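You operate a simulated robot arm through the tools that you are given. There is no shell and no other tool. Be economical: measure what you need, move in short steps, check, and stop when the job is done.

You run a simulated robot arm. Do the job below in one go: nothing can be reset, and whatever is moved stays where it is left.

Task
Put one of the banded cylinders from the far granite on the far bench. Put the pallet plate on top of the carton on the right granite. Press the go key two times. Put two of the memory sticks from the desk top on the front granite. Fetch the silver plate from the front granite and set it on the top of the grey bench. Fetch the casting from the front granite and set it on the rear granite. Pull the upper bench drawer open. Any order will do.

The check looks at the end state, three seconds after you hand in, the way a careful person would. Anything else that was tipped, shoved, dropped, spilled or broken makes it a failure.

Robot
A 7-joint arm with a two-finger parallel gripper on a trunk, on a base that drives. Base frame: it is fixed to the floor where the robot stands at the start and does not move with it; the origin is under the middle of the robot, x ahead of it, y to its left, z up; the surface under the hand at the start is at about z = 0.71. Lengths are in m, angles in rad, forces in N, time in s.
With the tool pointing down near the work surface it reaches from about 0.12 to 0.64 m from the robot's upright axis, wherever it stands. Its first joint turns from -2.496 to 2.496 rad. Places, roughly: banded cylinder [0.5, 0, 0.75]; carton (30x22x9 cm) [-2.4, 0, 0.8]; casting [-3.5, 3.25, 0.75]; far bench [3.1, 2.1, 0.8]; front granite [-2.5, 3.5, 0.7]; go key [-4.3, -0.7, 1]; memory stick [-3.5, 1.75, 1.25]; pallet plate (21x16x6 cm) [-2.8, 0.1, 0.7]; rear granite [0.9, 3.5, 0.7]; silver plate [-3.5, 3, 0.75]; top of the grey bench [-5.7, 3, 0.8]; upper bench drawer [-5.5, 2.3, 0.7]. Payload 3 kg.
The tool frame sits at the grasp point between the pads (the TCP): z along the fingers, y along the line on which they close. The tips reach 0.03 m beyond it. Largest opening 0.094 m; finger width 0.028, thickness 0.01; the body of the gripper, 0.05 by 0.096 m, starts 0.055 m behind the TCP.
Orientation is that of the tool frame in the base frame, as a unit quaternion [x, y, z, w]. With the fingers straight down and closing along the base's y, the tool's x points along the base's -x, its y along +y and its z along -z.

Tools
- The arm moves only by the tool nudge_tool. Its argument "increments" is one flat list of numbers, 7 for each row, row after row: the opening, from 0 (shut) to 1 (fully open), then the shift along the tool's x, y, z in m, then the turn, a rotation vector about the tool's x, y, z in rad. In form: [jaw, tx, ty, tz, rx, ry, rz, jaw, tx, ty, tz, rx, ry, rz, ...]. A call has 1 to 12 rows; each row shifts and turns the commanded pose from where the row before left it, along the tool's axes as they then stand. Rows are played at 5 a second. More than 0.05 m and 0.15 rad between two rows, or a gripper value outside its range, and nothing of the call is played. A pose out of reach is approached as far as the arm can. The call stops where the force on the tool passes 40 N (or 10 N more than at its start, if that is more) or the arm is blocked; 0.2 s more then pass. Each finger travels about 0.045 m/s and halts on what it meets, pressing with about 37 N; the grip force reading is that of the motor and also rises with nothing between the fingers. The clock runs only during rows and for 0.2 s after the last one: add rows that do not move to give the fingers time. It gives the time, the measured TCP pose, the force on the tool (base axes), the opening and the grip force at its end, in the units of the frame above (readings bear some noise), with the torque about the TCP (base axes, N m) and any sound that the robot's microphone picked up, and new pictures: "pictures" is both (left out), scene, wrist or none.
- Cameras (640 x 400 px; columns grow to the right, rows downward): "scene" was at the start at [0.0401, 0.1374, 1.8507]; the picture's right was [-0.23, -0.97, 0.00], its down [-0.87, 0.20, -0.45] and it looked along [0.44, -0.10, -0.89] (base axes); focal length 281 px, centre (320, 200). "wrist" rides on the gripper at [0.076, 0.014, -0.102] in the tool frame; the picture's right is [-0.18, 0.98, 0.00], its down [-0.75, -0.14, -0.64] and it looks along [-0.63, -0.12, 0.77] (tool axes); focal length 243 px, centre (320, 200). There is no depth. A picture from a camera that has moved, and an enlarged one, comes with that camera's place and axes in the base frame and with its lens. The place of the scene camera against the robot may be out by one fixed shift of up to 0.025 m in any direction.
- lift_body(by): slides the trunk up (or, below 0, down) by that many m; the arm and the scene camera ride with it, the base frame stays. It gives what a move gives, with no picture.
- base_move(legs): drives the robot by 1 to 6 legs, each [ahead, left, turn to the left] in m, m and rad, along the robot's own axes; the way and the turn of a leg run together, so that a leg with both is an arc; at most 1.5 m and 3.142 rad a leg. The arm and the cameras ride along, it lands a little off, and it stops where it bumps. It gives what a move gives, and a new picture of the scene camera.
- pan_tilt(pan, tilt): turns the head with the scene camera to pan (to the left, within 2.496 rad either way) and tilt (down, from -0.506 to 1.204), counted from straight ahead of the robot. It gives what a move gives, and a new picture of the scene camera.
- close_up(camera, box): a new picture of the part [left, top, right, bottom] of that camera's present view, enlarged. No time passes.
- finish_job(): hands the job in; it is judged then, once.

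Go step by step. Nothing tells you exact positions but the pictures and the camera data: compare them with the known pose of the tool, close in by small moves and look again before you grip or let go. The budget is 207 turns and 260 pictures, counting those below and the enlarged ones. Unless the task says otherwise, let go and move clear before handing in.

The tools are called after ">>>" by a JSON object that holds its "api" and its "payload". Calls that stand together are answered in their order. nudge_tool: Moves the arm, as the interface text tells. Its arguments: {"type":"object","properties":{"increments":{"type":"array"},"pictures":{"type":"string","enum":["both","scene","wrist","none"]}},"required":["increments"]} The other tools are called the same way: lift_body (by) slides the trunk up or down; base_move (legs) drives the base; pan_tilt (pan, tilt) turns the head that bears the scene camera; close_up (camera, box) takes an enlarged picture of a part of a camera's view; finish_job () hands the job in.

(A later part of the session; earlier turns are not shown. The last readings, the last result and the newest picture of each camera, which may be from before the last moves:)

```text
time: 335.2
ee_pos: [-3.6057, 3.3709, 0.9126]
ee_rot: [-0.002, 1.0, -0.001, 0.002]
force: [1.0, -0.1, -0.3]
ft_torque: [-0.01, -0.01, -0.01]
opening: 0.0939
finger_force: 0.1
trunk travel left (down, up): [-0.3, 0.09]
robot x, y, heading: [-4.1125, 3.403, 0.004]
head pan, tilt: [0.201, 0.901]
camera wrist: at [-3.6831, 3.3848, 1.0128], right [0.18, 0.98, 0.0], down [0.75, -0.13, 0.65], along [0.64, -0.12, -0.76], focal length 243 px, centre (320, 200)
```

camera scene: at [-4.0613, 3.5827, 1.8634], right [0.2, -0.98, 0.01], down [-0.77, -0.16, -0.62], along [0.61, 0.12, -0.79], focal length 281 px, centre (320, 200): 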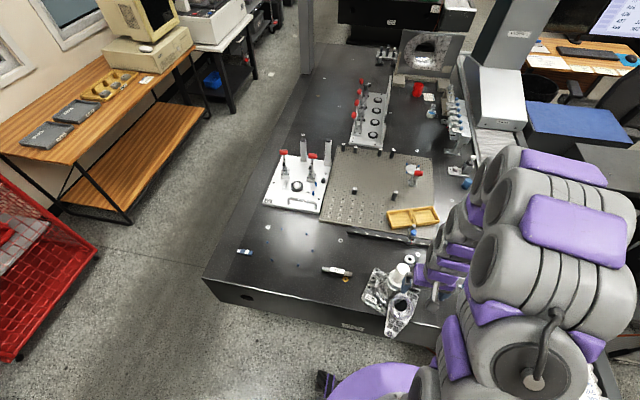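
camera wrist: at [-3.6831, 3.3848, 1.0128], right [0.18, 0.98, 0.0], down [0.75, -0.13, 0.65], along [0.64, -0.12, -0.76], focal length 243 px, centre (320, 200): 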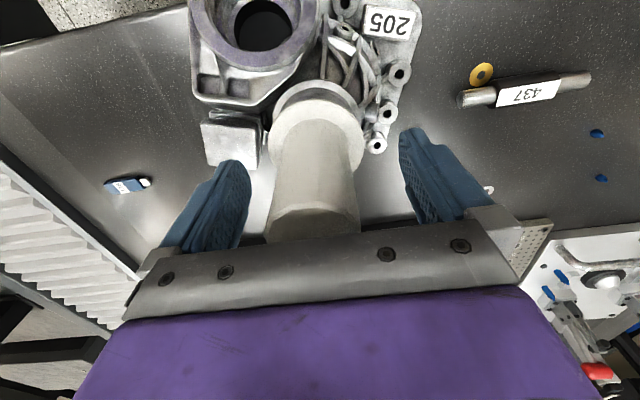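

>>> {"api": "nudge_tool", "payload": {"increments": [1, 0, 0, 0.006, 0, 0, 0, 0, 0, 0, 0, 0, 0, 0, 0, 0, 0, 0, 0, 0, 0, 0, 0, 0, 0, 0, 0, 0, 0, 0, 0, 0, 0, 0, 0, 0, 0, 0, 0, 0, 0, 0], "pictures": "wrist"}}

>>> {"api": "nudge_tool", "payload": {"increments": [0, 0, 0, -0.01, 0, 0, 0, 0, 0, 0, -0.015, 0, 0, 0], "pictures": "both"}}

```text
time: 336.6
ee_pos: [-3.6055, 3.3711, 0.9055]
ee_rot: [-0.003, 1.0, -0.002, 0.003]
force: [0.5, -2.5, -0.3]
ft_torque: [-0.17, -0.04, 0.0]
opening: 0.0405
finger_force: 36.7
trunk travel left (down, up): [-0.3, 0.09]
robot x, y, heading: [-4.1113, 3.4044, 0.006]
head pan, tilt: [0.201, 0.901]
heard: snap
camera wrist: at [-3.6829, 3.384, 1.0066], right [0.18, 0.98, 0.0], down [0.75, -0.14, 0.65], along [0.64, -0.12, -0.76], focal length 243 px, centre (320, 200)
```

wrist: 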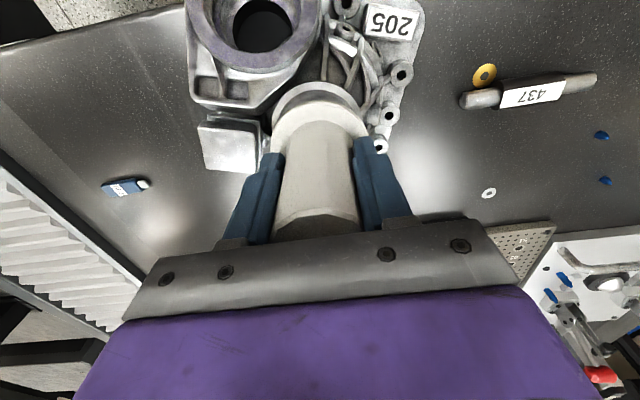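

```text
time: 337.2
ee_pos: [-3.6063, 3.3712, 0.9307]
ee_rot: [-0.003, 1.0, -0.002, 0.003]
force: [0.7, 0.5, -0.4]
ft_torque: [0.01, -0.01, 0.01]
opening: 0.041
finger_force: 37.2
trunk travel left (down, up): [-0.3, 0.09]
robot x, y, heading: [-4.1139, 3.4079, 0.001]
head pan, tilt: [0.201, 0.901]
camera scene: at [-4.0618, 3.57, 1.8646], right [0.2, -0.98, 0.0], down [-0.77, -0.16, -0.62], along [0.61, 0.12, -0.79], focal length 281 px, centre (320, 200)
camera wrist: at [-3.6827, 3.385, 1.0325], right [0.18, 0.98, 0.0], down [0.75, -0.13, 0.65], along [0.64, -0.12, -0.76], focal length 243 px, centre (320, 200)
```

scene: 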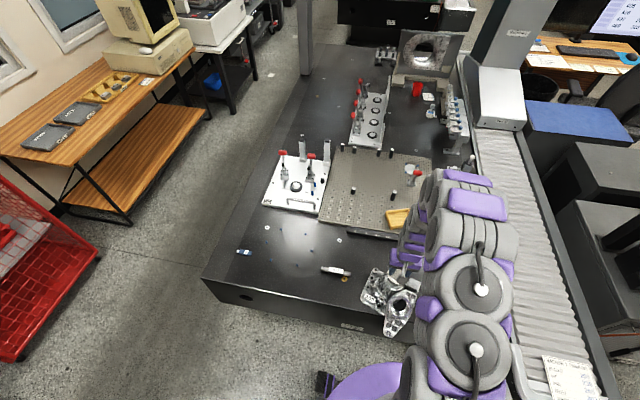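
wrist: 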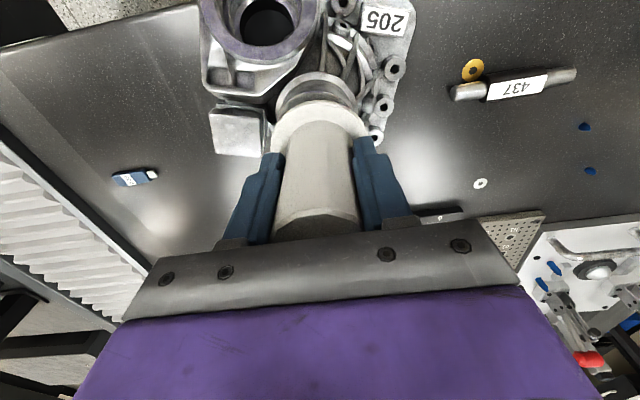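

A snap was heard and only the white plug came up, not the casting. I put the plug back exactly where it was and press it in gently.

>>> {"api": "nudge_tool", "payload": {"increments": [0, 0, 0, 0.012, 0, 0, 0, 0, 0, 0, 0.01, 0, 0, 0, 0, 0, 0, 0.003, 0, 0, 0, 0, 0, 0, 0.002, 0, 0, 0, 0, 0, 0, 0.002, 0, 0, 0, 0, 0, 0, 0.002, 0, 0, 0, 0, 0, 0, 0.002, 0, 0, 0], "pictures": "wrist"}}

>>> {"api": "close_up", "payload": {"camera": "wrist", "box": [180, 0, 440, 200]}}

```text
time: 338.5
ee_pos: [-3.6036, 3.3701, 0.9049]
ee_rot: [-0.003, 1.0, -0.002, 0.008]
force: [-1.9, -5.2, 11.5]
ft_torque: [0.0, 0.29, 0.12]
opening: 0.0406
finger_force: 36.9
trunk travel left (down, up): [-0.3, 0.09]
robot x, y, heading: [-4.1129, 3.4031, -0.001]
head pan, tilt: [0.201, 0.901]
stopped in row 6: the force on the tool passed its limit at 44 N (the readings are from after the stop); the commanded pose is now the measured one
camera wrist: at [-3.6808, 3.3836, 1.0048], right [0.18, 0.98, 0.0], down [0.74, -0.14, 0.65], along [0.64, -0.12, -0.76], focal length 243 px, centre (320, 200)
```

wrist: 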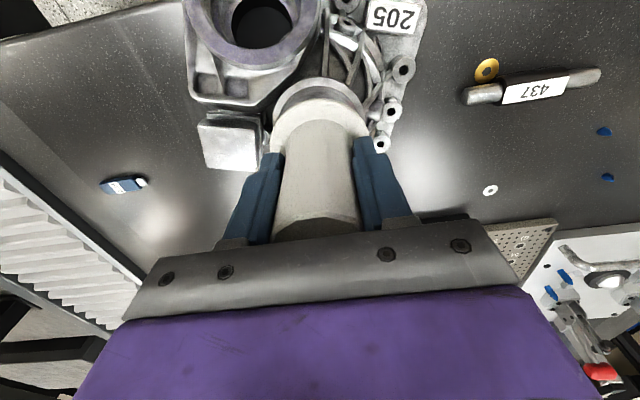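

```text
2.00 times, centred on (310, 100) of wrist
camera zoom: at [-3.6808, 3.3836, 1.0048], right [0.18, 0.98, 0.0], down [0.74, -0.14, 0.65], along [0.64, -0.12, -0.76], focal length 485 px, centre (340, 400)
```

zoom: 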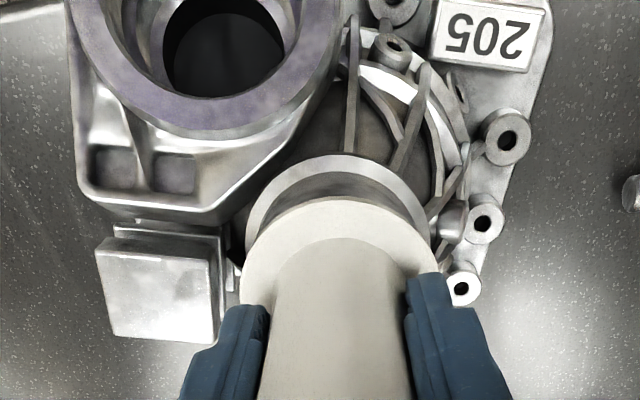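

The plug is seated again. I release it carefully and rise to study where the casting body can be gripped.

>>> {"api": "nudge_tool", "payload": {"increments": [0.5, 0, 0, 0, 0, 0, 0, 0.7, 0, 0, 0, 0, 0, 0, 1, 0, 0, 0, 0, 0, 0, 1, 0, 0, 0, 0, 0, 0, 1, 0, 0, -0.03, 0, 0, 0, 1, 0, 0, -0.04, 0, 0, 0, 1, 0, 0, -0.045, 0, 0, 0, 1, 0.02, 0, -0.04, 0, 0, 0], "pictures": "wrist"}}

>>> {"api": "close_up", "payload": {"camera": "wrist", "box": [220, 0, 440, 160]}}

```text
time: 340.3
ee_pos: [-3.6266, 3.374, 1.0596]
ee_rot: [-0.002, 1.0, -0.003, 0.007]
force: [0.9, 0.4, -0.3]
ft_torque: [-0.01, 0.0, -0.02]
opening: 0.0939
finger_force: 0.0
trunk travel left (down, up): [-0.3, 0.09]
robot x, y, heading: [-4.1095, 3.4031, 0.002]
head pan, tilt: [0.201, 0.901]
heard: snap
camera wrist: at [-3.7052, 3.387, 1.16], right [0.18, 0.98, 0.0], down [0.75, -0.13, 0.65], along [0.64, -0.12, -0.76], focal length 243 px, centre (320, 200)
```

wrist: 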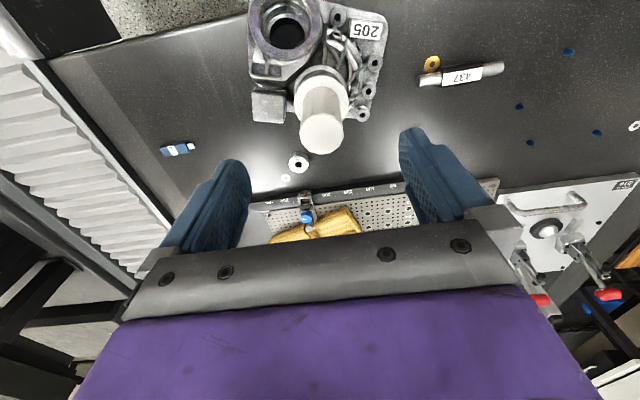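

```text
2.50 times, centred on (330, 80) of wrist
camera zoom: at [-3.7052, 3.387, 1.16], right [0.18, 0.98, 0.0], down [0.75, -0.13, 0.65], along [0.64, -0.12, -0.76], focal length 606 px, centre (295, 500)
```

zoom: 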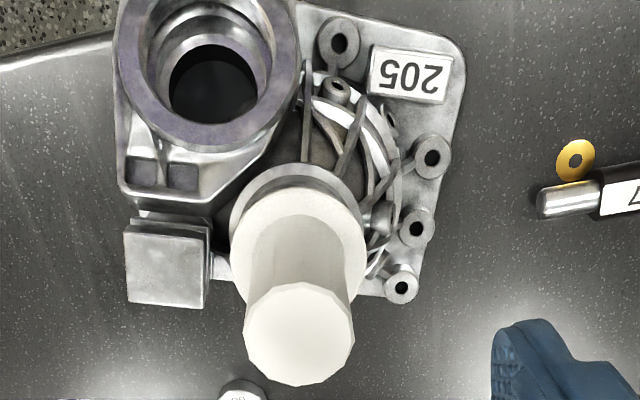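

A second "snap" on release means the plug clicked back in, so it is a snap-fit part. I need to grip the casting body instead; I take a lower, flatter look at it.

>>> {"api": "nudge_tool", "payload": {"increments": [1, 0.045, 0, 0, 0, 0, 0, 1, 0.045, 0, 0, 0, 0, 0, 1, 0.03, 0, 0.035, 0, 0, 0, 1, 0, 0, 0.045, 0, 0, 0, 1, 0, 0, 0.04, 0, -0.12, 0, 1, 0, 0, 0.03, 0, -0.12, 0, 1, 0, 0, 0, 0, -0.12, 0], "pictures": "wrist"}}

>>> {"api": "close_up", "payload": {"camera": "wrist", "box": [220, 60, 460, 240]}}

```text
time: 341.9
ee_pos: [-3.7322, 3.3684, 0.9065]
ee_rot: [-0.002, 0.982, -0.002, 0.187]
force: [0.6, 0.5, 0.2]
ft_torque: [0.01, 0.05, 0.0]
opening: 0.094
finger_force: 0.0
out of reach, approached as far as the arm can: row 7
trunk travel left (down, up): [-0.3, 0.09]
robot x, y, heading: [-4.1122, 3.4009, 0.001]
head pan, tilt: [0.201, 0.901]
camera wrist: at [-3.8411, 3.3823, 0.9743], right [0.17, 0.98, 0.06], down [0.47, -0.14, 0.87], along [0.87, -0.12, -0.48], focal length 243 px, centre (320, 200)
```

wrist: 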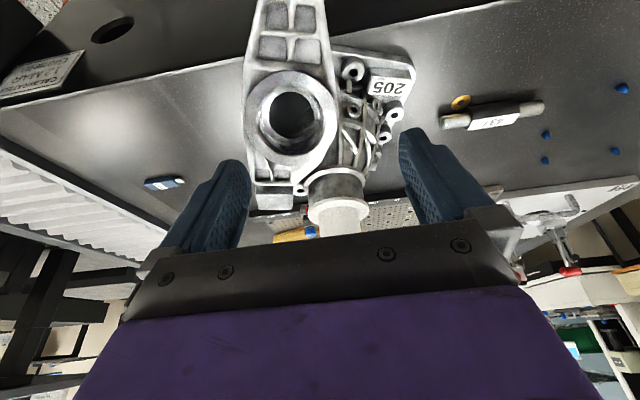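

```text
2.22 times, centred on (340, 150) of wrist
camera zoom: at [-3.8411, 3.3823, 0.9743], right [0.17, 0.98, 0.06], down [0.47, -0.14, 0.87], along [0.87, -0.12, -0.48], focal length 539 px, centre (276, 311)
```

zoom: 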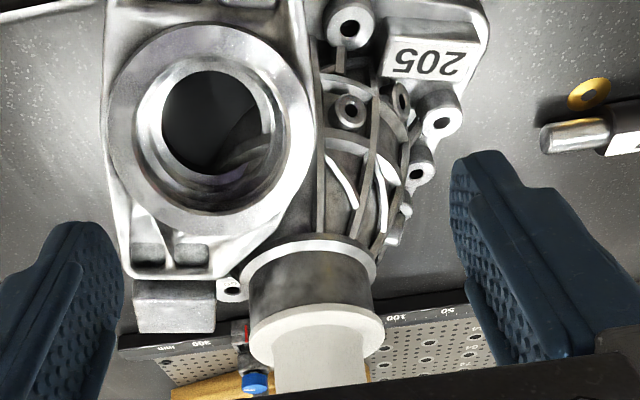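

The casting has a smooth grey neck (z≈0.83–0.86, ~6 cm thick) just below the white plug. I can clasp it with the tool pitched ~60° from vertical, coming from the robot's side above the lug. I back off and pitch the tool.

>>> {"api": "base_move", "payload": {"legs": [[-0.14, 0, 0]]}}

>>> {"api": "nudge_tool", "payload": {"increments": [1, 0, 0, -0.02, 0, -0.14, 0, 1, -0.02, 0, 0, 0, -0.14, 0, 1, -0.02, 0, 0, 0, -0.14, 0, 1, 0, 0, 0, 0, -0.14, 0, 1, 0, 0, 0, 0, -0.11, 0], "pictures": "wrist"}}

```text
time: 343.2
ee_pos: [-3.8691, 3.3687, 0.9089]
ee_rot: [0.0, 0.982, -0.003, 0.186]
force: [0.3, 0.0, -0.6]
ft_torque: [0.04, -0.04, 0.02]
opening: 0.0939
finger_force: 0.1
trunk travel left (down, up): [-0.3, 0.09]
robot x, y, heading: [-4.2488, 3.3999, -0.006]
head pan, tilt: [0.201, 0.901]
camera scene: at [-4.1978, 3.5692, 1.8647], right [0.2, -0.98, 0.0], down [-0.77, -0.15, -0.62], along [0.61, 0.12, -0.78], focal length 281 px, centre (320, 200)
```

scene: 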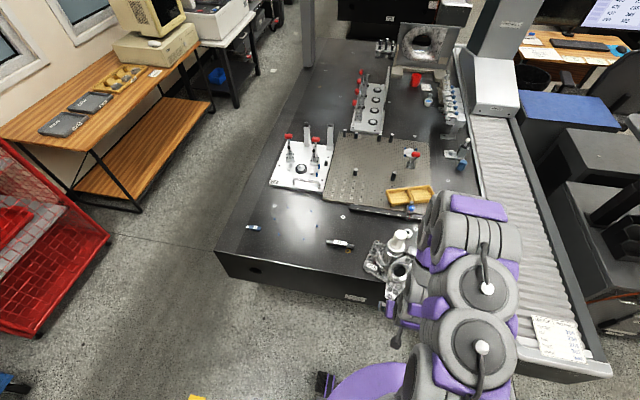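

```text
time: 344.4
ee_pos: [-3.7793, 3.3366, 0.9539]
ee_rot: [-0.001, 0.866, -0.002, 0.5]
force: [0.2, 0.0, 0.4]
ft_torque: [0.01, 0.02, 0.01]
opening: 0.094
finger_force: 0.0
out of reach, approached as far as the arm can: row 1, 2, 3
trunk travel left (down, up): [-0.3, 0.09]
robot x, y, heading: [-4.2455, 3.4063, -0.007]
head pan, tilt: [0.201, 0.901]
camera wrist: at [-3.9069, 3.3488, 0.9379], right [0.09, 0.98, 0.16], down [-0.18, -0.14, 0.97], along [0.98, -0.12, 0.16], focal length 243 px, centre (320, 200)
```

wrist: 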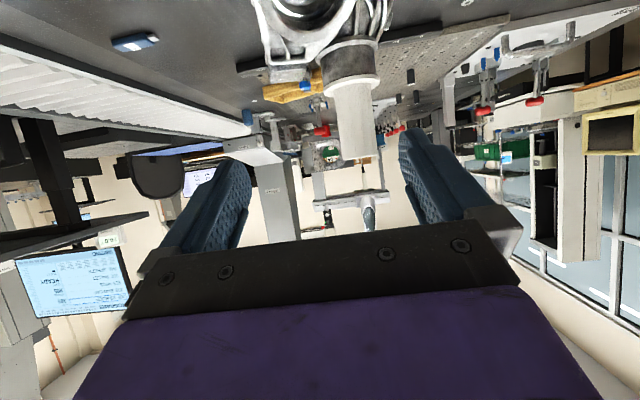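

>>> {"api": "close_up", "payload": {"camera": "wrist", "box": [240, 0, 460, 170]}}

```text
2.35 times, centred on (350, 85) of wrist
camera zoom: at [-3.9069, 3.3488, 0.9379], right [0.09, 0.98, 0.16], down [-0.18, -0.14, 0.97], along [0.98, -0.12, 0.16], focal length 571 px, centre (249, 471)
```

zoom: 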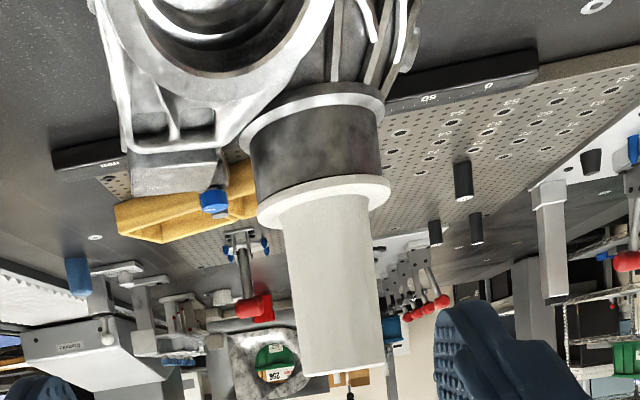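

Neck: centre (-3.605, 3.369), z 0.833–0.864, 62 mm wide. I line up on the approach line with a 71 mm opening.

>>> {"api": "nudge_tool", "payload": {"increments": [0.755, 0.003, 0.017, 0.027, 0, 0, 0, 0.755, 0.003, 0.017, 0.027, 0, 0, 0, 0.755, 0, 0, 0.03, 0, 0, 0, 0.755, 0, 0, 0.02, 0, 0, 0, 0.755, 0, 0, 0, 0, 0, 0], "pictures": "wrist"}}

>>> {"api": "close_up", "payload": {"camera": "wrist", "box": [200, 30, 440, 220]}}

```text
time: 345.6
ee_pos: [-3.6943, 3.3706, 0.8954]
ee_rot: [-0.002, 0.867, -0.001, 0.499]
force: [0.0, 0.3, 0.4]
ft_torque: [0.02, 0.01, -0.01]
opening: 0.0708
finger_force: 0.0
trunk travel left (down, up): [-0.3, 0.09]
robot x, y, heading: [-4.2487, 3.4046, -0.008]
head pan, tilt: [0.201, 0.901]
camera wrist: at [-3.8205, 3.3841, 0.8797], right [0.09, 0.98, 0.16], down [-0.18, -0.14, 0.97], along [0.98, -0.12, 0.16], focal length 243 px, centre (320, 200)
```

wrist: 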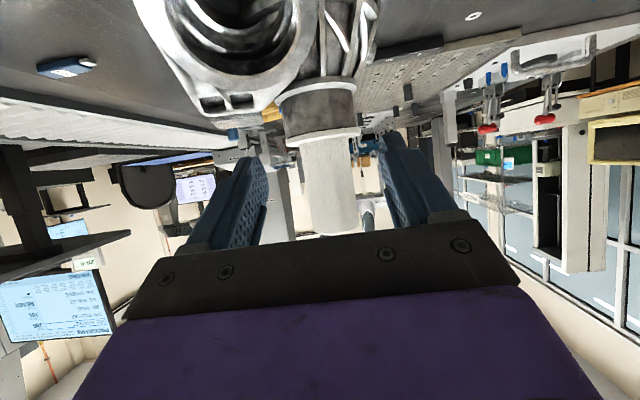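

```text
2.11 times, centred on (320, 125) of wrist
camera zoom: at [-3.8205, 3.3841, 0.8797], right [0.09, 0.98, 0.16], down [-0.18, -0.14, 0.97], along [0.98, -0.12, 0.16], focal length 511 px, centre (320, 358)
```

zoom: 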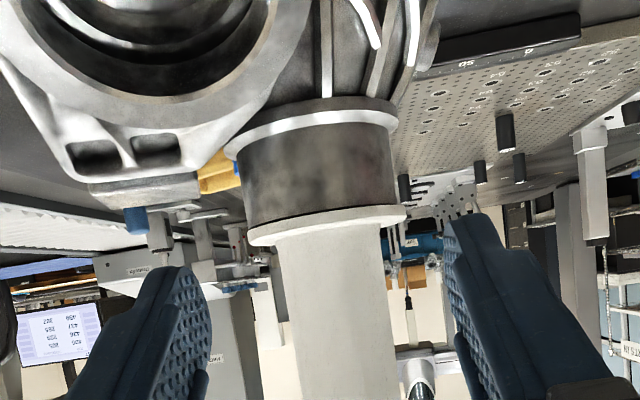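

>>> {"api": "nudge_tool", "payload": {"increments": [0.755, 0, 0, 0.025, 0, 0, 0, 0.755, 0, 0, 0.02, 0, 0, 0, 0.755, 0, 0, 0.015, 0, 0, 0, 0.755, 0, 0, 0.01, 0, 0, 0, 0.755, 0, 0, 0, 0, 0, 0], "pictures": "wrist"}}

>>> {"api": "close_up", "payload": {"camera": "wrist", "box": [200, 60, 440, 250]}}

```text
time: 346.8
ee_pos: [-3.6325, 3.3716, 0.8611]
ee_rot: [0.0, 0.866, -0.003, 0.499]
force: [-0.4, 1.0, -0.1]
ft_torque: [-0.01, -0.01, 0.0]
opening: 0.0711
finger_force: 0.2
trunk travel left (down, up): [-0.3, 0.09]
robot x, y, heading: [-4.2476, 3.4009, -0.004]
head pan, tilt: [0.201, 0.901]
camera wrist: at [-3.7598, 3.3849, 0.845], right [0.09, 0.98, 0.15], down [-0.18, -0.14, 0.97], along [0.98, -0.12, 0.16], focal length 243 px, centre (320, 200)
```

wrist: 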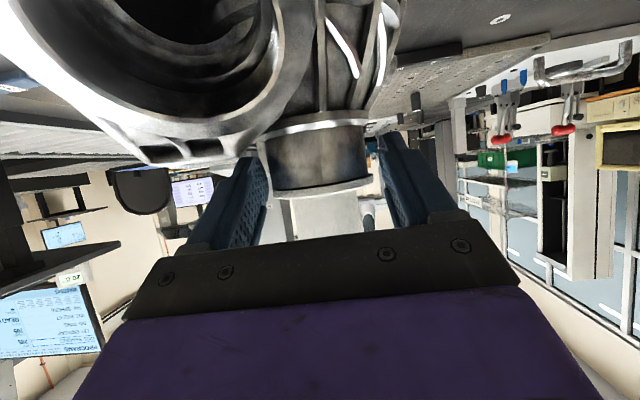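

```text
2.11 times, centred on (320, 155) of wrist
camera zoom: at [-3.7598, 3.3849, 0.845], right [0.09, 0.98, 0.15], down [-0.18, -0.14, 0.97], along [0.98, -0.12, 0.16], focal length 511 px, centre (320, 295)
```

zoom: 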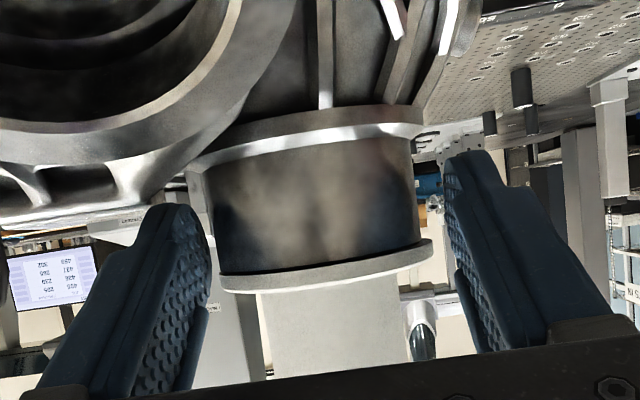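

>>> {"api": "nudge_tool", "payload": {"increments": [0.755, 0, -0.001, 0.008, 0, 0, 0, 0.755, 0, 0, 0.007, 0, 0, 0, 0.755, 0, 0, 0.006, 0, 0, 0, 0.755, 0, 0, 0.005, 0, 0, 0, 0.755, 0, 0, 0, 0, 0, 0], "pictures": "wrist"}}

>>> {"api": "close_up", "payload": {"camera": "wrist", "box": [200, 80, 440, 250]}}

```text
time: 348.0
ee_pos: [-3.6111, 3.3683, 0.8468]
ee_rot: [-0.001, 0.867, -0.002, 0.499]
force: [0.4, 0.0, 0.1]
ft_torque: [0.02, 0.03, -0.01]
opening: 0.071
finger_force: 0.0
trunk travel left (down, up): [-0.3, 0.09]
robot x, y, heading: [-4.2462, 3.4003, -0.006]
head pan, tilt: [0.201, 0.901]
camera wrist: at [-3.7378, 3.3825, 0.8322], right [0.09, 0.98, 0.15], down [-0.18, -0.14, 0.97], along [0.98, -0.12, 0.16], focal length 243 px, centre (320, 200)
```

wrist: 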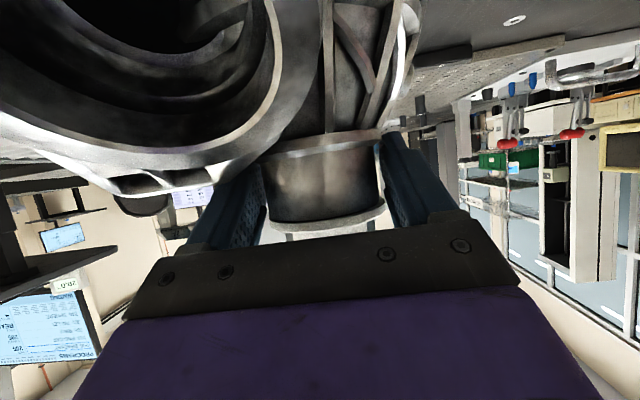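

```text
2.35 times, centred on (320, 165) of wrist
camera zoom: at [-3.7378, 3.3825, 0.8322], right [0.09, 0.98, 0.15], down [-0.18, -0.14, 0.97], along [0.98, -0.12, 0.16], focal length 571 px, centre (320, 282)
```

zoom: 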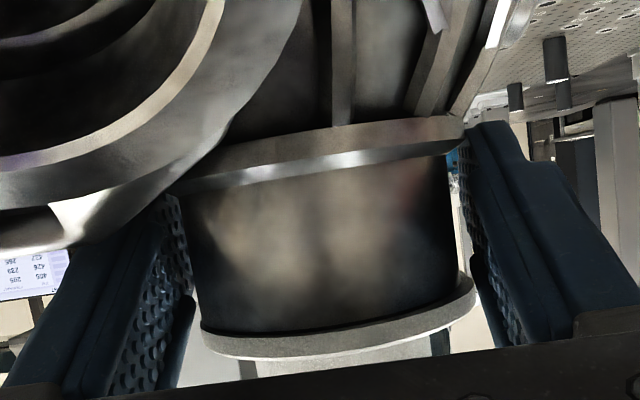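

Fingers straddle the neck without contact. I close and test-lift slightly.

>>> {"api": "nudge_tool", "payload": {"increments": [0.7, 0, 0.001, 0.003, 0, 0, 0, 0, 0, 0, 0, 0, 0, 0, 0, 0, 0, 0, 0, 0, 0, 0, 0, 0, 0, 0, 0, 0], "pictures": "wrist"}}

>>> {"api": "nudge_tool", "payload": {"increments": [0, -0.0043, 0, -0.0025, 0, 0, 0, 0, -0.0087, 0, -0.005, 0, 0, 0, 0, -0.0087, 0, -0.005, 0, 0, 0], "pictures": "both"}}

```text
time: 349.0
ee_pos: [-3.6086, 3.3696, 0.8465]
ee_rot: [0.0, 0.866, -0.002, 0.5]
force: [-10.7, -3.3, 6.3]
ft_torque: [-0.19, 0.29, -0.36]
opening: 0.0672
finger_force: 36.9
trunk travel left (down, up): [-0.3, 0.09]
robot x, y, heading: [-4.2491, 3.4035, -0.0]
head pan, tilt: [0.201, 0.901]
heard: snap
camera wrist: at [-3.7362, 3.3831, 0.8311], right [0.09, 0.98, 0.16], down [-0.18, -0.14, 0.97], along [0.98, -0.12, 0.16], focal length 243 px, centre (320, 200)
```

wrist: 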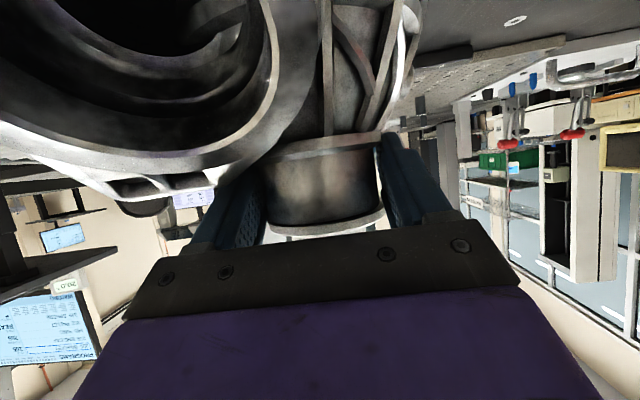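

```text
time: 349.8
ee_pos: [-3.6075, 3.3713, 0.8707]
ee_rot: [-0.002, 0.867, -0.002, 0.499]
force: [-0.8, -0.3, -20.7]
ft_torque: [0.26, -0.03, -0.01]
opening: 0.0615
finger_force: 37.3
trunk travel left (down, up): [-0.3, 0.09]
robot x, y, heading: [-4.244, 3.4026, -0.005]
head pan, tilt: [0.201, 0.901]
camera scene: at [-4.1905, 3.5693, 1.8642], right [0.2, -0.98, 0.0], down [-0.77, -0.15, -0.62], along [0.6, 0.12, -0.79], focal length 281 px, centre (320, 200)
camera wrist: at [-3.7349, 3.3841, 0.8541], right [0.09, 0.98, 0.15], down [-0.17, -0.14, 0.98], along [0.98, -0.12, 0.16], focal length 243 px, centre (320, 200)
```

scene: 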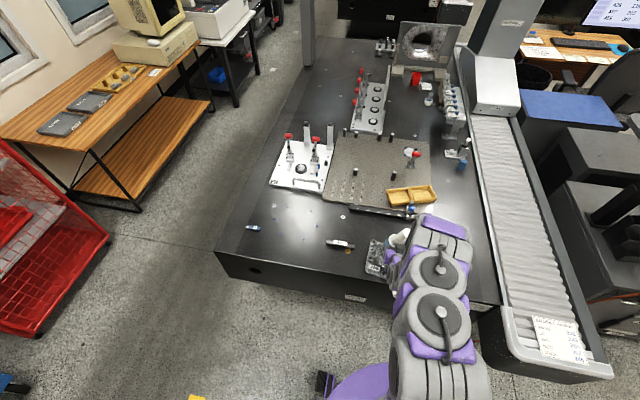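
wrist: 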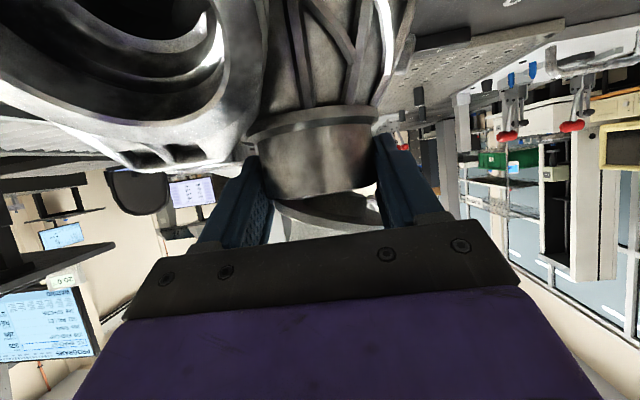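

>>> {"api": "close_up", "payload": {"camera": "wrist", "box": [200, 90, 440, 250]}}

>>> {"api": "close_up", "payload": {"camera": "scene", "box": [340, 200, 480, 310]}}

```text
2.50 times, centred on (320, 170) of wrist
camera zoom: at [-3.7349, 3.3841, 0.8541], right [0.09, 0.98, 0.15], down [-0.17, -0.14, 0.98], along [0.98, -0.12, 0.16], focal length 606 px, centre (320, 275)
```

zoom: 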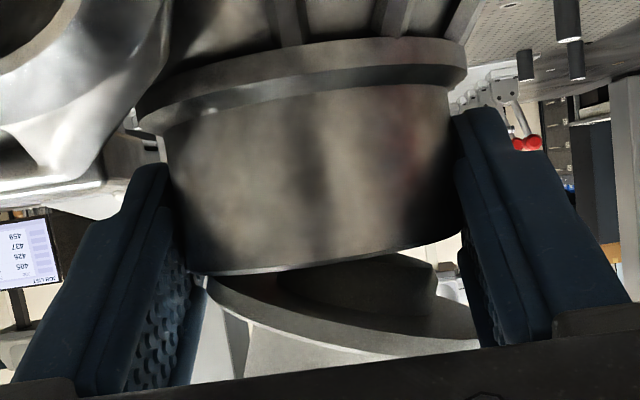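

```text
3.64 times, centred on (410, 255) of scene
camera zoom: at [-4.1905, 3.5693, 1.8642], right [0.2, -0.98, 0.0], down [-0.77, -0.15, -0.62], along [0.6, 0.12, -0.79], focal length 1023 px, centre (-7, 0)
```

zoom: 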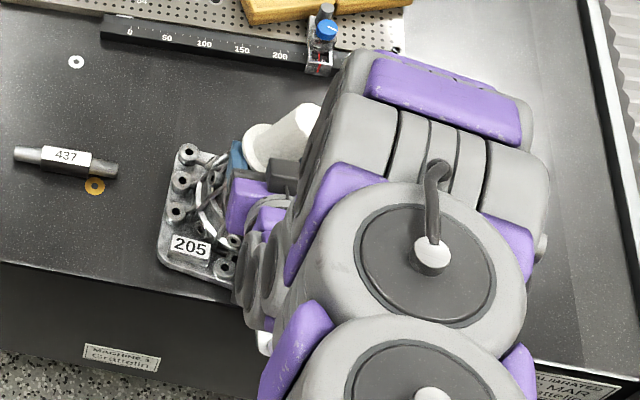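

The casting lifts (≈2.1 kg), but the plug got dislodged and tilts; carrying it so is risky. I set the casting back down, release, and will take the plug off separately first.

>>> {"api": "nudge_tool", "payload": {"increments": [0, 0.0087, 0, 0.005, 0, 0, 0, 0, 0.0087, 0, 0.005, 0, 0, 0, 0, 0.0026, 0, 0.0015, 0, 0, 0, 0, 0.0017, 0, 0.001, 0, 0, 0, 0, 0.0017, 0, 0.001, 0, 0, 0], "pictures": "none"}}

>>> {"api": "nudge_tool", "payload": {"increments": [0.7, 0, 0, 0, 0, 0, 0, 0.75, 0, 0, 0, 0, 0, 0, 0.75, 0, 0, 0, 0, 0, 0], "pictures": "wrist"}}

```text
time: 350.7
ee_pos: [-3.6062, 3.3707, 0.8533]
ee_rot: [-0.001, 0.861, -0.001, 0.508]
force: [-17.6, 2.3, 24.9]
ft_torque: [0.77, 0.52, -0.05]
opening: 0.0617
finger_force: 37.1
trunk travel left (down, up): [-0.3, 0.09]
robot x, y, heading: [-4.2513, 3.4002, 0.0]
head pan, tilt: [0.201, 0.901]
stopped in row 4: the force on the tool passed its limit at 46 N (the readings are from after the stop); the commanded pose is now the measured one
```

```text
time: 351.5
ee_pos: [-3.6027, 3.3694, 0.8507]
ee_rot: [-0.001, 0.863, -0.002, 0.506]
force: [0.2, 0.4, 0.3]
ft_torque: [-0.01, -0.01, 0.03]
opening: 0.0704
finger_force: 0.0
trunk travel left (down, up): [-0.3, 0.09]
robot x, y, heading: [-4.2474, 3.4055, -0.006]
head pan, tilt: [0.201, 0.901]
camera wrist: at [-3.7298, 3.3827, 0.8339], right [0.09, 0.98, 0.16], down [-0.19, -0.14, 0.97], along [0.98, -0.12, 0.18], focal length 243 px, centre (320, 200)
```

wrist: 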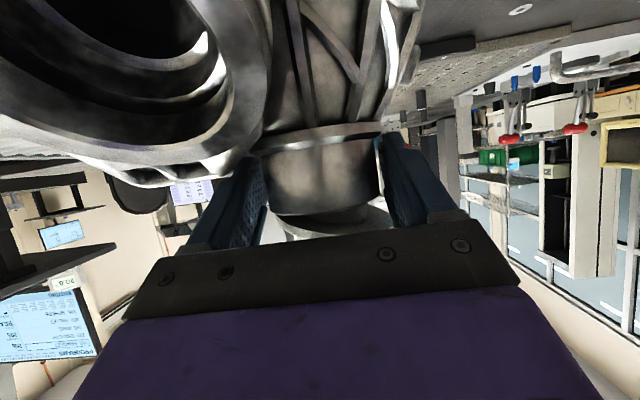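

>>> {"api": "nudge_tool", "payload": {"increments": [0.76, 0, 0, -0.02, 0, 0, 0, 0.76, 0, 0, -0.03, 0, 0, 0, 0.76, 0, 0, -0.04, 0, 0, 0, 0.8, 0, 0, -0.04, 0, 0, 0], "pictures": "wrist"}}

```text
time: 352.5
ee_pos: [-3.7162, 3.3688, 0.917]
ee_rot: [0.0, 0.862, -0.002, 0.506]
force: [0.1, -0.3, 0.4]
ft_torque: [-0.03, 0.02, 0.02]
opening: 0.0753
finger_force: 0.0
trunk travel left (down, up): [-0.3, 0.09]
robot x, y, heading: [-4.2443, 3.4041, -0.002]
head pan, tilt: [0.201, 0.901]
camera wrist: at [-3.843, 3.3828, 0.8996], right [0.09, 0.98, 0.16], down [-0.19, -0.14, 0.97], along [0.98, -0.12, 0.18], focal length 243 px, centre (320, 200)
```

wrist: 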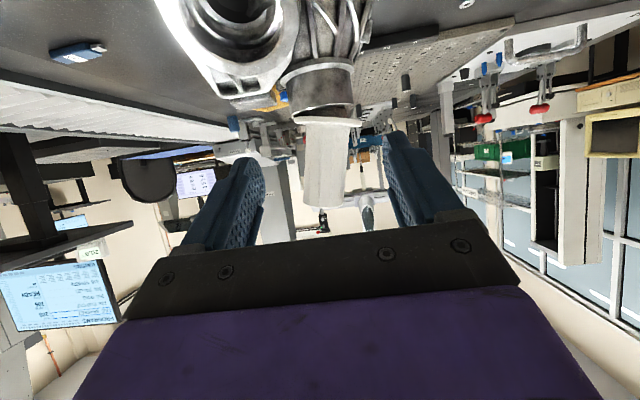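

>>> {"api": "close_up", "payload": {"camera": "wrist", "box": [240, 40, 420, 220]}}

```text
2.22 times, centred on (330, 130) of wrist
camera zoom: at [-3.843, 3.3828, 0.8996], right [0.09, 0.98, 0.16], down [-0.19, -0.14, 0.97], along [0.98, -0.12, 0.18], focal length 539 px, centre (298, 356)
```

zoom: 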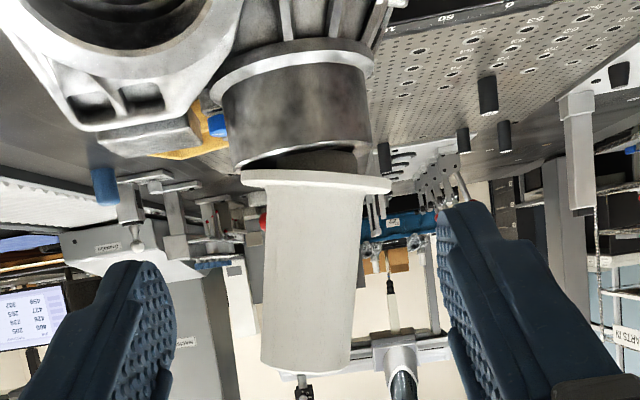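

I grip the leaning plug by its shaft (≈(-3.598, 3.365, 0.909)).

>>> {"api": "nudge_tool", "payload": {"increments": [0.8, -0.017, -0.001, 0.03, 0, 0, 0, 0.8, -0.017, -0.001, 0.03, 0, 0, 0, 0.8, -0.017, -0.001, 0.03, 0, 0, 0, 0.8, 0, 0, 0.017, 0, 0, 0, 0.8, 0, 0, 0, 0, 0, 0, 0, 0, 0, 0, 0, 0, 0, 0, 0, 0, 0, 0, 0, 0, 0, 0, 0, 0, 0, 0, 0, 0, 0, 0, 0, 0, 0, 0], "pictures": "wrist"}}

```text
time: 354.5
ee_pos: [-3.5973, 3.3665, 0.9082]
ee_rot: [-0.001, 0.863, -0.001, 0.506]
force: [-0.1, -0.1, 0.8]
ft_torque: [-0.01, 0.03, 0.0]
opening: 0.0441
finger_force: 36.9
trunk travel left (down, up): [-0.3, 0.09]
robot x, y, heading: [-4.2485, 3.4032, -0.003]
head pan, tilt: [0.201, 0.901]
camera wrist: at [-3.7243, 3.3798, 0.8909], right [0.09, 0.98, 0.16], down [-0.19, -0.14, 0.97], along [0.98, -0.12, 0.18], focal length 243 px, centre (320, 200)
```

wrist: 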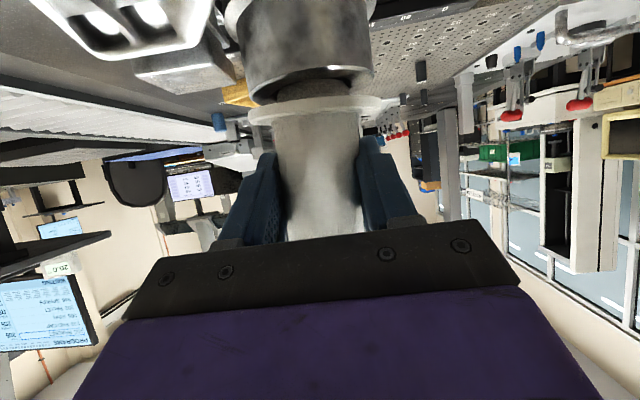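

>>> {"api": "nudge_tool", "payload": {"increments": [0, -0.0087, 0, -0.0049, 0, 0, 0, 0, -0.0175, 0, -0.0098, 0, 0, 0, 0, -0.0262, 0, -0.0146, 0, 0, 0, 0, -0.035, 0, -0.0195, 0, 0, 0, 0, 0, 0, 0, 0, 0, 0], "pictures": "wrist"}}

```text
time: 355.7
ee_pos: [-3.5971, 3.3667, 1.0053]
ee_rot: [0.0, 0.863, -0.002, 0.504]
force: [0.1, -0.5, -0.6]
ft_torque: [-0.02, -0.02, 0.03]
opening: 0.044
finger_force: 36.7
trunk travel left (down, up): [-0.3, 0.09]
robot x, y, heading: [-4.2454, 3.3997, -0.006]
head pan, tilt: [0.201, 0.901]
camera wrist: at [-3.7241, 3.3792, 0.9886], right [0.09, 0.98, 0.16], down [-0.19, -0.14, 0.97], along [0.98, -0.12, 0.17], focal length 243 px, centre (320, 200)
```

wrist: 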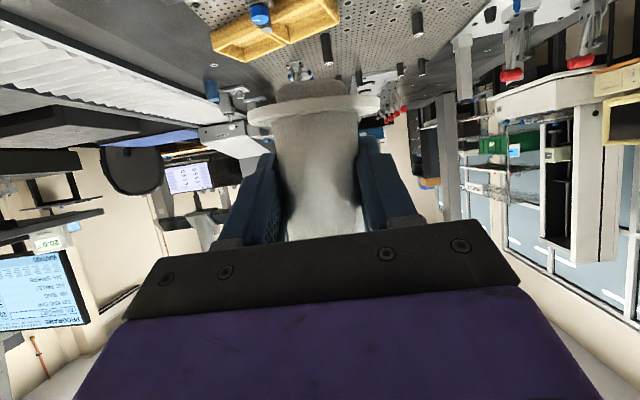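

The plug came out cleanly (short spigot below the flange); it can stand upright on the granite. I carry it to a free spot at about (-3.58, 3.19) and lower it.

>>> {"api": "nudge_tool", "payload": {"increments": [0, 0, -0.044, 0, 0, 0, 0, 0, 0, -0.044, 0, 0, 0, 0, 0, 0, -0.044, 0, 0, 0, 0, 0, -0.012, -0.044, 0.022, 0, 0, 0, 0, 0.0393, 0, 0.022, 0, 0, 0, 0, 0.0393, 0, 0.022, 0, 0, 0, 0, 0.0393, 0, 0.022, 0, 0, 0, 0, 0.0393, 0, 0.022, 0, 0, 0], "pictures": "wrist"}}

```text
refused: row 4 steps farther than a row can; nothing moved
```

>>> {"api": "nudge_tool", "payload": {"increments": [0, 0, -0.044, 0, 0, 0, 0, 0, 0, -0.044, 0, 0, 0, 0, 0, 0, -0.044, 0, 0, 0, 0, 0, 0, -0.044, 0, 0, 0, 0, 0, -0.012, 0, 0.022, 0, 0, 0, 0, 0.0393, 0, 0.022, 0, 0, 0, 0, 0.0393, 0, 0.022, 0, 0, 0, 0, 0.0393, 0, 0.022, 0, 0, 0, 0, 0.0393, 0, 0.022, 0, 0, 0], "pictures": "wrist"}}

```text
time: 357.7
ee_pos: [-3.5705, 3.1866, 0.8255]
ee_rot: [0.0, 0.863, -0.002, 0.506]
force: [0.2, -0.3, -0.5]
ft_torque: [0.03, -0.04, 0.02]
opening: 0.0442
finger_force: 36.3
trunk travel left (down, up): [-0.3, 0.09]
robot x, y, heading: [-4.2459, 3.4021, -0.007]
head pan, tilt: [0.201, 0.901]
camera wrist: at [-3.6983, 3.2012, 0.8082], right [0.09, 0.98, 0.16], down [-0.19, -0.14, 0.97], along [0.98, -0.12, 0.18], focal length 243 px, centre (320, 200)
```

wrist: 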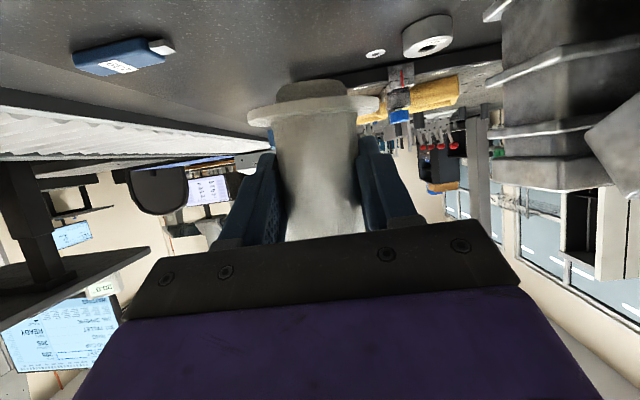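

>>> {"api": "nudge_tool", "payload": {"increments": [0, 0.0262, 0, 0.0146, 0, 0, 0, 0, 0.0087, 0, 0.0049, 0, 0, 0, 0, 0.0044, 0, 0.0024, 0, 0, 0, 0, 0.0044, 0, 0.0024, 0, 0, 0, 0, 0.0035, 0, 0.002, 0, 0, 0, 0, 0.0035, 0, 0.002, 0, 0, 0, 0, 0.0035, 0, 0.002, 0, 0, 0, 0, 0.0035, 0, 0.002, 0, 0, 0], "pictures": "none"}}

```text
time: 359.5
ee_pos: [-3.5718, 3.19, 0.7995]
ee_rot: [0.0, 0.863, -0.002, 0.505]
force: [0.0, 0.1, -0.9]
ft_torque: [0.02, 0.01, 0.03]
opening: 0.044
finger_force: 36.9
out of reach, approached as far as the arm can: row 1, 2, 3, 4, 5, 6, 7, 8
trunk travel left (down, up): [-0.3, 0.09]
robot x, y, heading: [-4.2434, 3.4037, -0.003]
head pan, tilt: [0.201, 0.901]
```

>>> {"api": "lift_body", "payload": {"by": -0.02}}

```text
time: 360.2
ee_pos: [-3.5718, 3.1899, 0.7798]
ee_rot: [0.0, 0.863, -0.001, 0.505]
force: [-0.7, -0.2, -0.5]
ft_torque: [-0.01, 0.01, 0.03]
opening: 0.0442
finger_force: 36.7
trunk travel left (down, up): [-0.28, 0.11]
robot x, y, heading: [-4.2481, 3.4039, -0.004]
head pan, tilt: [0.201, 0.901]
```

>>> {"api": "lift_body", "payload": {"by": -0.006}}

>>> {"api": "nudge_tool", "payload": {"increments": [0, 0, 0, 0, 0, 0, 0], "pictures": "wrist"}}

```text
time: 360.7
ee_pos: [-3.5703, 3.1891, 0.7724]
ee_rot: [0.0, 0.863, -0.001, 0.505]
force: [0.4, 0.3, 1.3]
ft_torque: [-0.04, 0.0, 0.02]
opening: 0.044
finger_force: 36.9
trunk travel left (down, up): [-0.274, 0.116]
robot x, y, heading: [-4.2466, 3.4038, -0.001]
head pan, tilt: [0.201, 0.901]
```

```text
time: 361.1
ee_pos: [-3.571, 3.1899, 0.773]
ee_rot: [0.0, 0.863, -0.001, 0.506]
force: [-0.8, 0.7, -0.6]
ft_torque: [0.01, 0.0, 0.0]
opening: 0.0439
finger_force: 36.7
trunk travel left (down, up): [-0.274, 0.116]
robot x, y, heading: [-4.247, 3.4023, -0.003]
head pan, tilt: [0.201, 0.901]
camera wrist: at [-3.6988, 3.2026, 0.7556], right [0.09, 0.98, 0.16], down [-0.19, -0.14, 0.97], along [0.98, -0.12, 0.18], focal length 243 px, centre (320, 200)
```

wrist: 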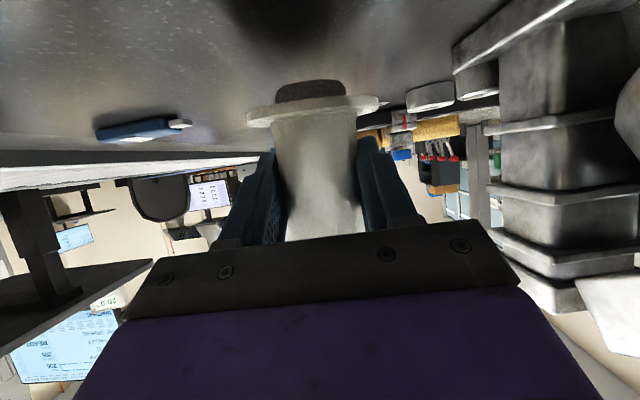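

>>> {"api": "lift_body", "payload": {"by": -0.011}}

>>> {"api": "lift_body", "payload": {"by": -0.005}}

```text
time: 361.7
ee_pos: [-3.5727, 3.1898, 0.7616]
ee_rot: [-0.001, 0.863, -0.001, 0.505]
force: [0.1, 0.2, 1.8]
ft_torque: [-0.02, 0.04, 0.01]
opening: 0.0437
finger_force: 36.7
trunk travel left (down, up): [-0.263, 0.127]
robot x, y, heading: [-4.2486, 3.4062, -0.003]
head pan, tilt: [0.201, 0.901]
```

```text
time: 362.3
ee_pos: [-3.572, 3.1895, 0.7607]
ee_rot: [-0.001, 0.86, -0.003, 0.51]
force: [-2.8, -0.4, 28.6]
ft_torque: [-0.26, -0.32, -0.02]
opening: 0.0442
finger_force: 37.2
trunk travel left (down, up): [-0.258, 0.132]
robot x, y, heading: [-4.245, 3.4013, -0.002]
head pan, tilt: [0.201, 0.901]
```

Contact. I release the plug and withdraw.

>>> {"api": "lift_body", "payload": {"by": 0.003}}

>>> {"api": "nudge_tool", "payload": {"increments": [0.6, 0, 0, 0, 0, 0, 0, 0.7, 0, 0, 0, 0, 0, 0, 0.7, 0, 0, 0, 0, 0, 0, 0.7, 0, 0, -0.03, 0, 0, 0, 0.7, 0, 0, -0.04, 0, 0, 0, 0.7, 0, 0, -0.04, 0, 0, 0, 0.7, -0.02, 0, -0.03, 0, 0, 0], "pictures": "wrist"}}

```text
time: 362.8
ee_pos: [-3.5723, 3.1894, 0.7612]
ee_rot: [-0.002, 0.863, 0.0, 0.506]
force: [3.5, -1.0, 21.9]
ft_torque: [-0.18, -0.62, 0.0]
opening: 0.0443
finger_force: 36.5
trunk travel left (down, up): [-0.261, 0.129]
robot x, y, heading: [-4.2465, 3.4044, 0.001]
head pan, tilt: [0.201, 0.901]
```

```text
time: 364.4
ee_pos: [-3.6854, 3.1918, 0.8445]
ee_rot: [0.0, 0.863, -0.001, 0.505]
force: [-0.1, -0.1, -0.2]
ft_torque: [0.02, 0.0, 0.02]
opening: 0.0659
finger_force: 0.1
trunk travel left (down, up): [-0.261, 0.129]
robot x, y, heading: [-4.251, 3.4032, -0.005]
head pan, tilt: [0.201, 0.901]
camera wrist: at [-3.8122, 3.2051, 0.8267], right [0.09, 0.98, 0.16], down [-0.19, -0.14, 0.97], along [0.98, -0.12, 0.18], focal length 243 px, centre (320, 200)
```

wrist: 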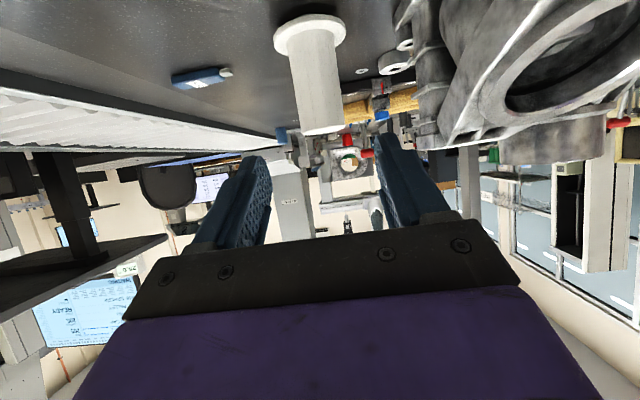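

The plug stands upright on the granite. Now I turn the tool vertical again and go over the casting's open neck.

>>> {"api": "nudge_tool", "payload": {"increments": [0.8, -0.035, 0, -0.0195, 0, 0, 0, 0.8, -0.035, 0, -0.0195, 0, 0, 0, 0.8, -0.035, 0, -0.0195, 0, 0, 0, 0.8, 0, 0.03, 0, 0, 0.15, 0, 0.8, 0, 0.03, 0, 0, 0.15, 0, 0.8, 0, 0.03, 0, 0, 0.15, 0, 0.8, 0, 0.03, 0, 0, 0.15, 0, 0.8, 0, 0.03, 0, 0, 0.15, 0, 0.8, 0, 0.03, 0, 0, 0.15, 0, 0.8, 0, 0, 0, 0, 0.15, 0, 0.8, 0, 0, 0, 0, 0.01, 0], "pictures": "none"}}

>>> {"api": "nudge_tool", "payload": {"increments": [0.8, -0.02, 0, 0, 0, 0, 0], "pictures": "wrist"}}

```text
time: 366.8
ee_pos: [-3.6854, 3.3715, 0.9661]
ee_rot: [0.001, 1.0, -0.002, -0.001]
force: [0.1, 0.2, -1.2]
ft_torque: [0.01, -0.01, 0.0]
opening: 0.0756
finger_force: 0.1
trunk travel left (down, up): [-0.261, 0.129]
robot x, y, heading: [-4.249, 3.4004, -0.002]
head pan, tilt: [0.201, 0.901]
```

```text
time: 367.2
ee_pos: [-3.6631, 3.3713, 0.9659]
ee_rot: [0.0, 1.0, -0.001, -0.001]
force: [1.0, -0.4, 0.1]
ft_torque: [-0.02, 0.0, 0.01]
opening: 0.0753
finger_force: 0.0
trunk travel left (down, up): [-0.261, 0.129]
robot x, y, heading: [-4.249, 3.4044, -0.006]
head pan, tilt: [0.201, 0.901]
camera wrist: at [-3.7392, 3.3849, 1.0667], right [0.18, 0.98, 0.0], down [0.75, -0.14, 0.64], along [0.63, -0.12, -0.77], focal length 243 px, centre (320, 200)
```

wrist: 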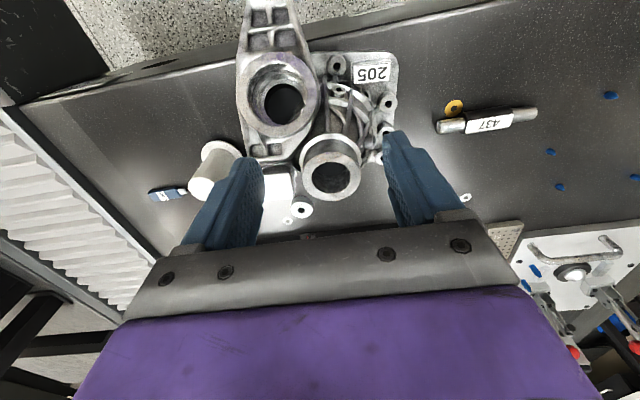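

>>> {"api": "nudge_tool", "payload": {"increments": [0.755, -0.03, 0, 0, 0, 0, 0, 0.755, -0.0285, 0, 0.02, 0, 0, 0, 0.755, 0, 0, 0.03, 0, 0, 0, 0.755, 0, 0, 0.022, 0, 0, 0, 0.755, 0, 0, 0.01, 0, 0, 0, 0.755, 0, 0, 0.008, 0, 0, 0, 0.755, 0, 0, 0, 0, 0, 0], "pictures": "wrist"}}

```text
time: 368.8
ee_pos: [-3.6049, 3.3701, 0.8752]
ee_rot: [0.0, 1.0, -0.001, 0.0]
force: [0.6, 0.2, 0.4]
ft_torque: [-0.03, 0.0, -0.01]
opening: 0.0708
finger_force: 0.2
trunk travel left (down, up): [-0.261, 0.129]
robot x, y, heading: [-4.2506, 3.4024, -0.002]
head pan, tilt: [0.201, 0.901]
camera wrist: at [-3.681, 3.3846, 0.9775], right [0.18, 0.98, 0.0], down [0.75, -0.14, 0.64], along [0.63, -0.12, -0.77], focal length 243 px, centre (320, 200)
```

wrist: 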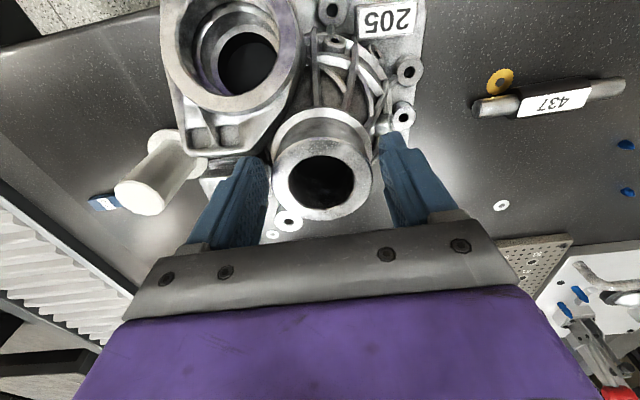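

>>> {"api": "nudge_tool", "payload": {"increments": [0.755, 0, 0, 0.004, 0, 0, 0, 0, 0, 0, 0, 0, 0, 0, 0, 0, 0, 0, 0, 0, 0, 0, 0, 0, 0, 0, 0, 0, 0, 0, 0, -0.01, 0, 0, 0, 0, 0, 0, -0.02, 0, 0, 0, 0, 0, 0, -0.03, 0, 0, 0, 0, 0, 0, -0.04, 0, 0, 0], "pictures": "both"}}

```text
time: 370.6
ee_pos: [-3.6058, 3.3704, 0.9708]
ee_rot: [0.0, 1.0, -0.002, -0.002]
force: [-2.1, 1.5, -21.6]
ft_torque: [0.29, 0.19, -0.04]
opening: 0.0593
finger_force: 37.1
trunk travel left (down, up): [-0.261, 0.129]
robot x, y, heading: [-4.2468, 3.4031, -0.005]
head pan, tilt: [0.201, 0.901]
camera scene: at [-4.1927, 3.5691, 1.8254], right [0.2, -0.98, 0.0], down [-0.77, -0.15, -0.62], along [0.61, 0.12, -0.79], focal length 281 px, centre (320, 200)
camera wrist: at [-3.6817, 3.3841, 1.0728], right [0.18, 0.98, 0.0], down [0.76, -0.14, 0.64], along [0.63, -0.12, -0.77], focal length 243 px, centre (320, 200)
```

scene: 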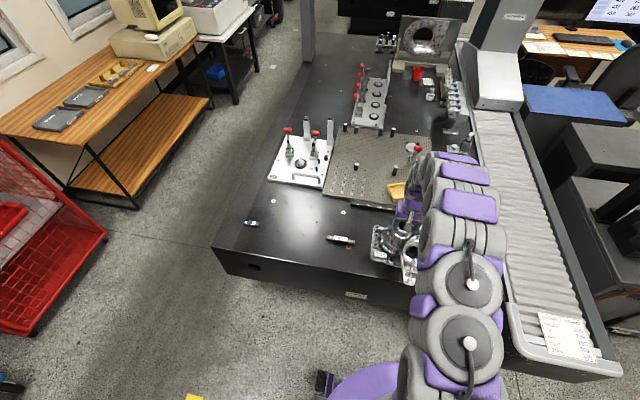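
wrist: 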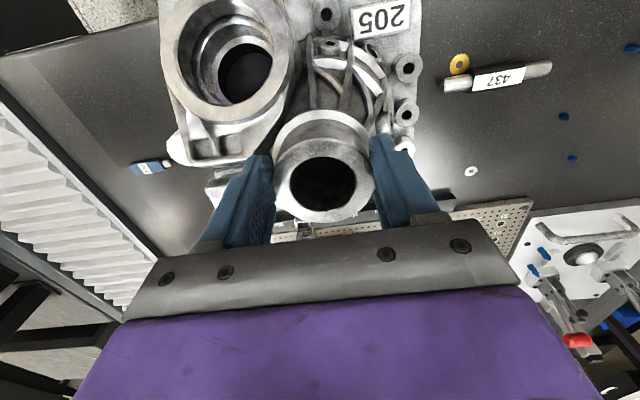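

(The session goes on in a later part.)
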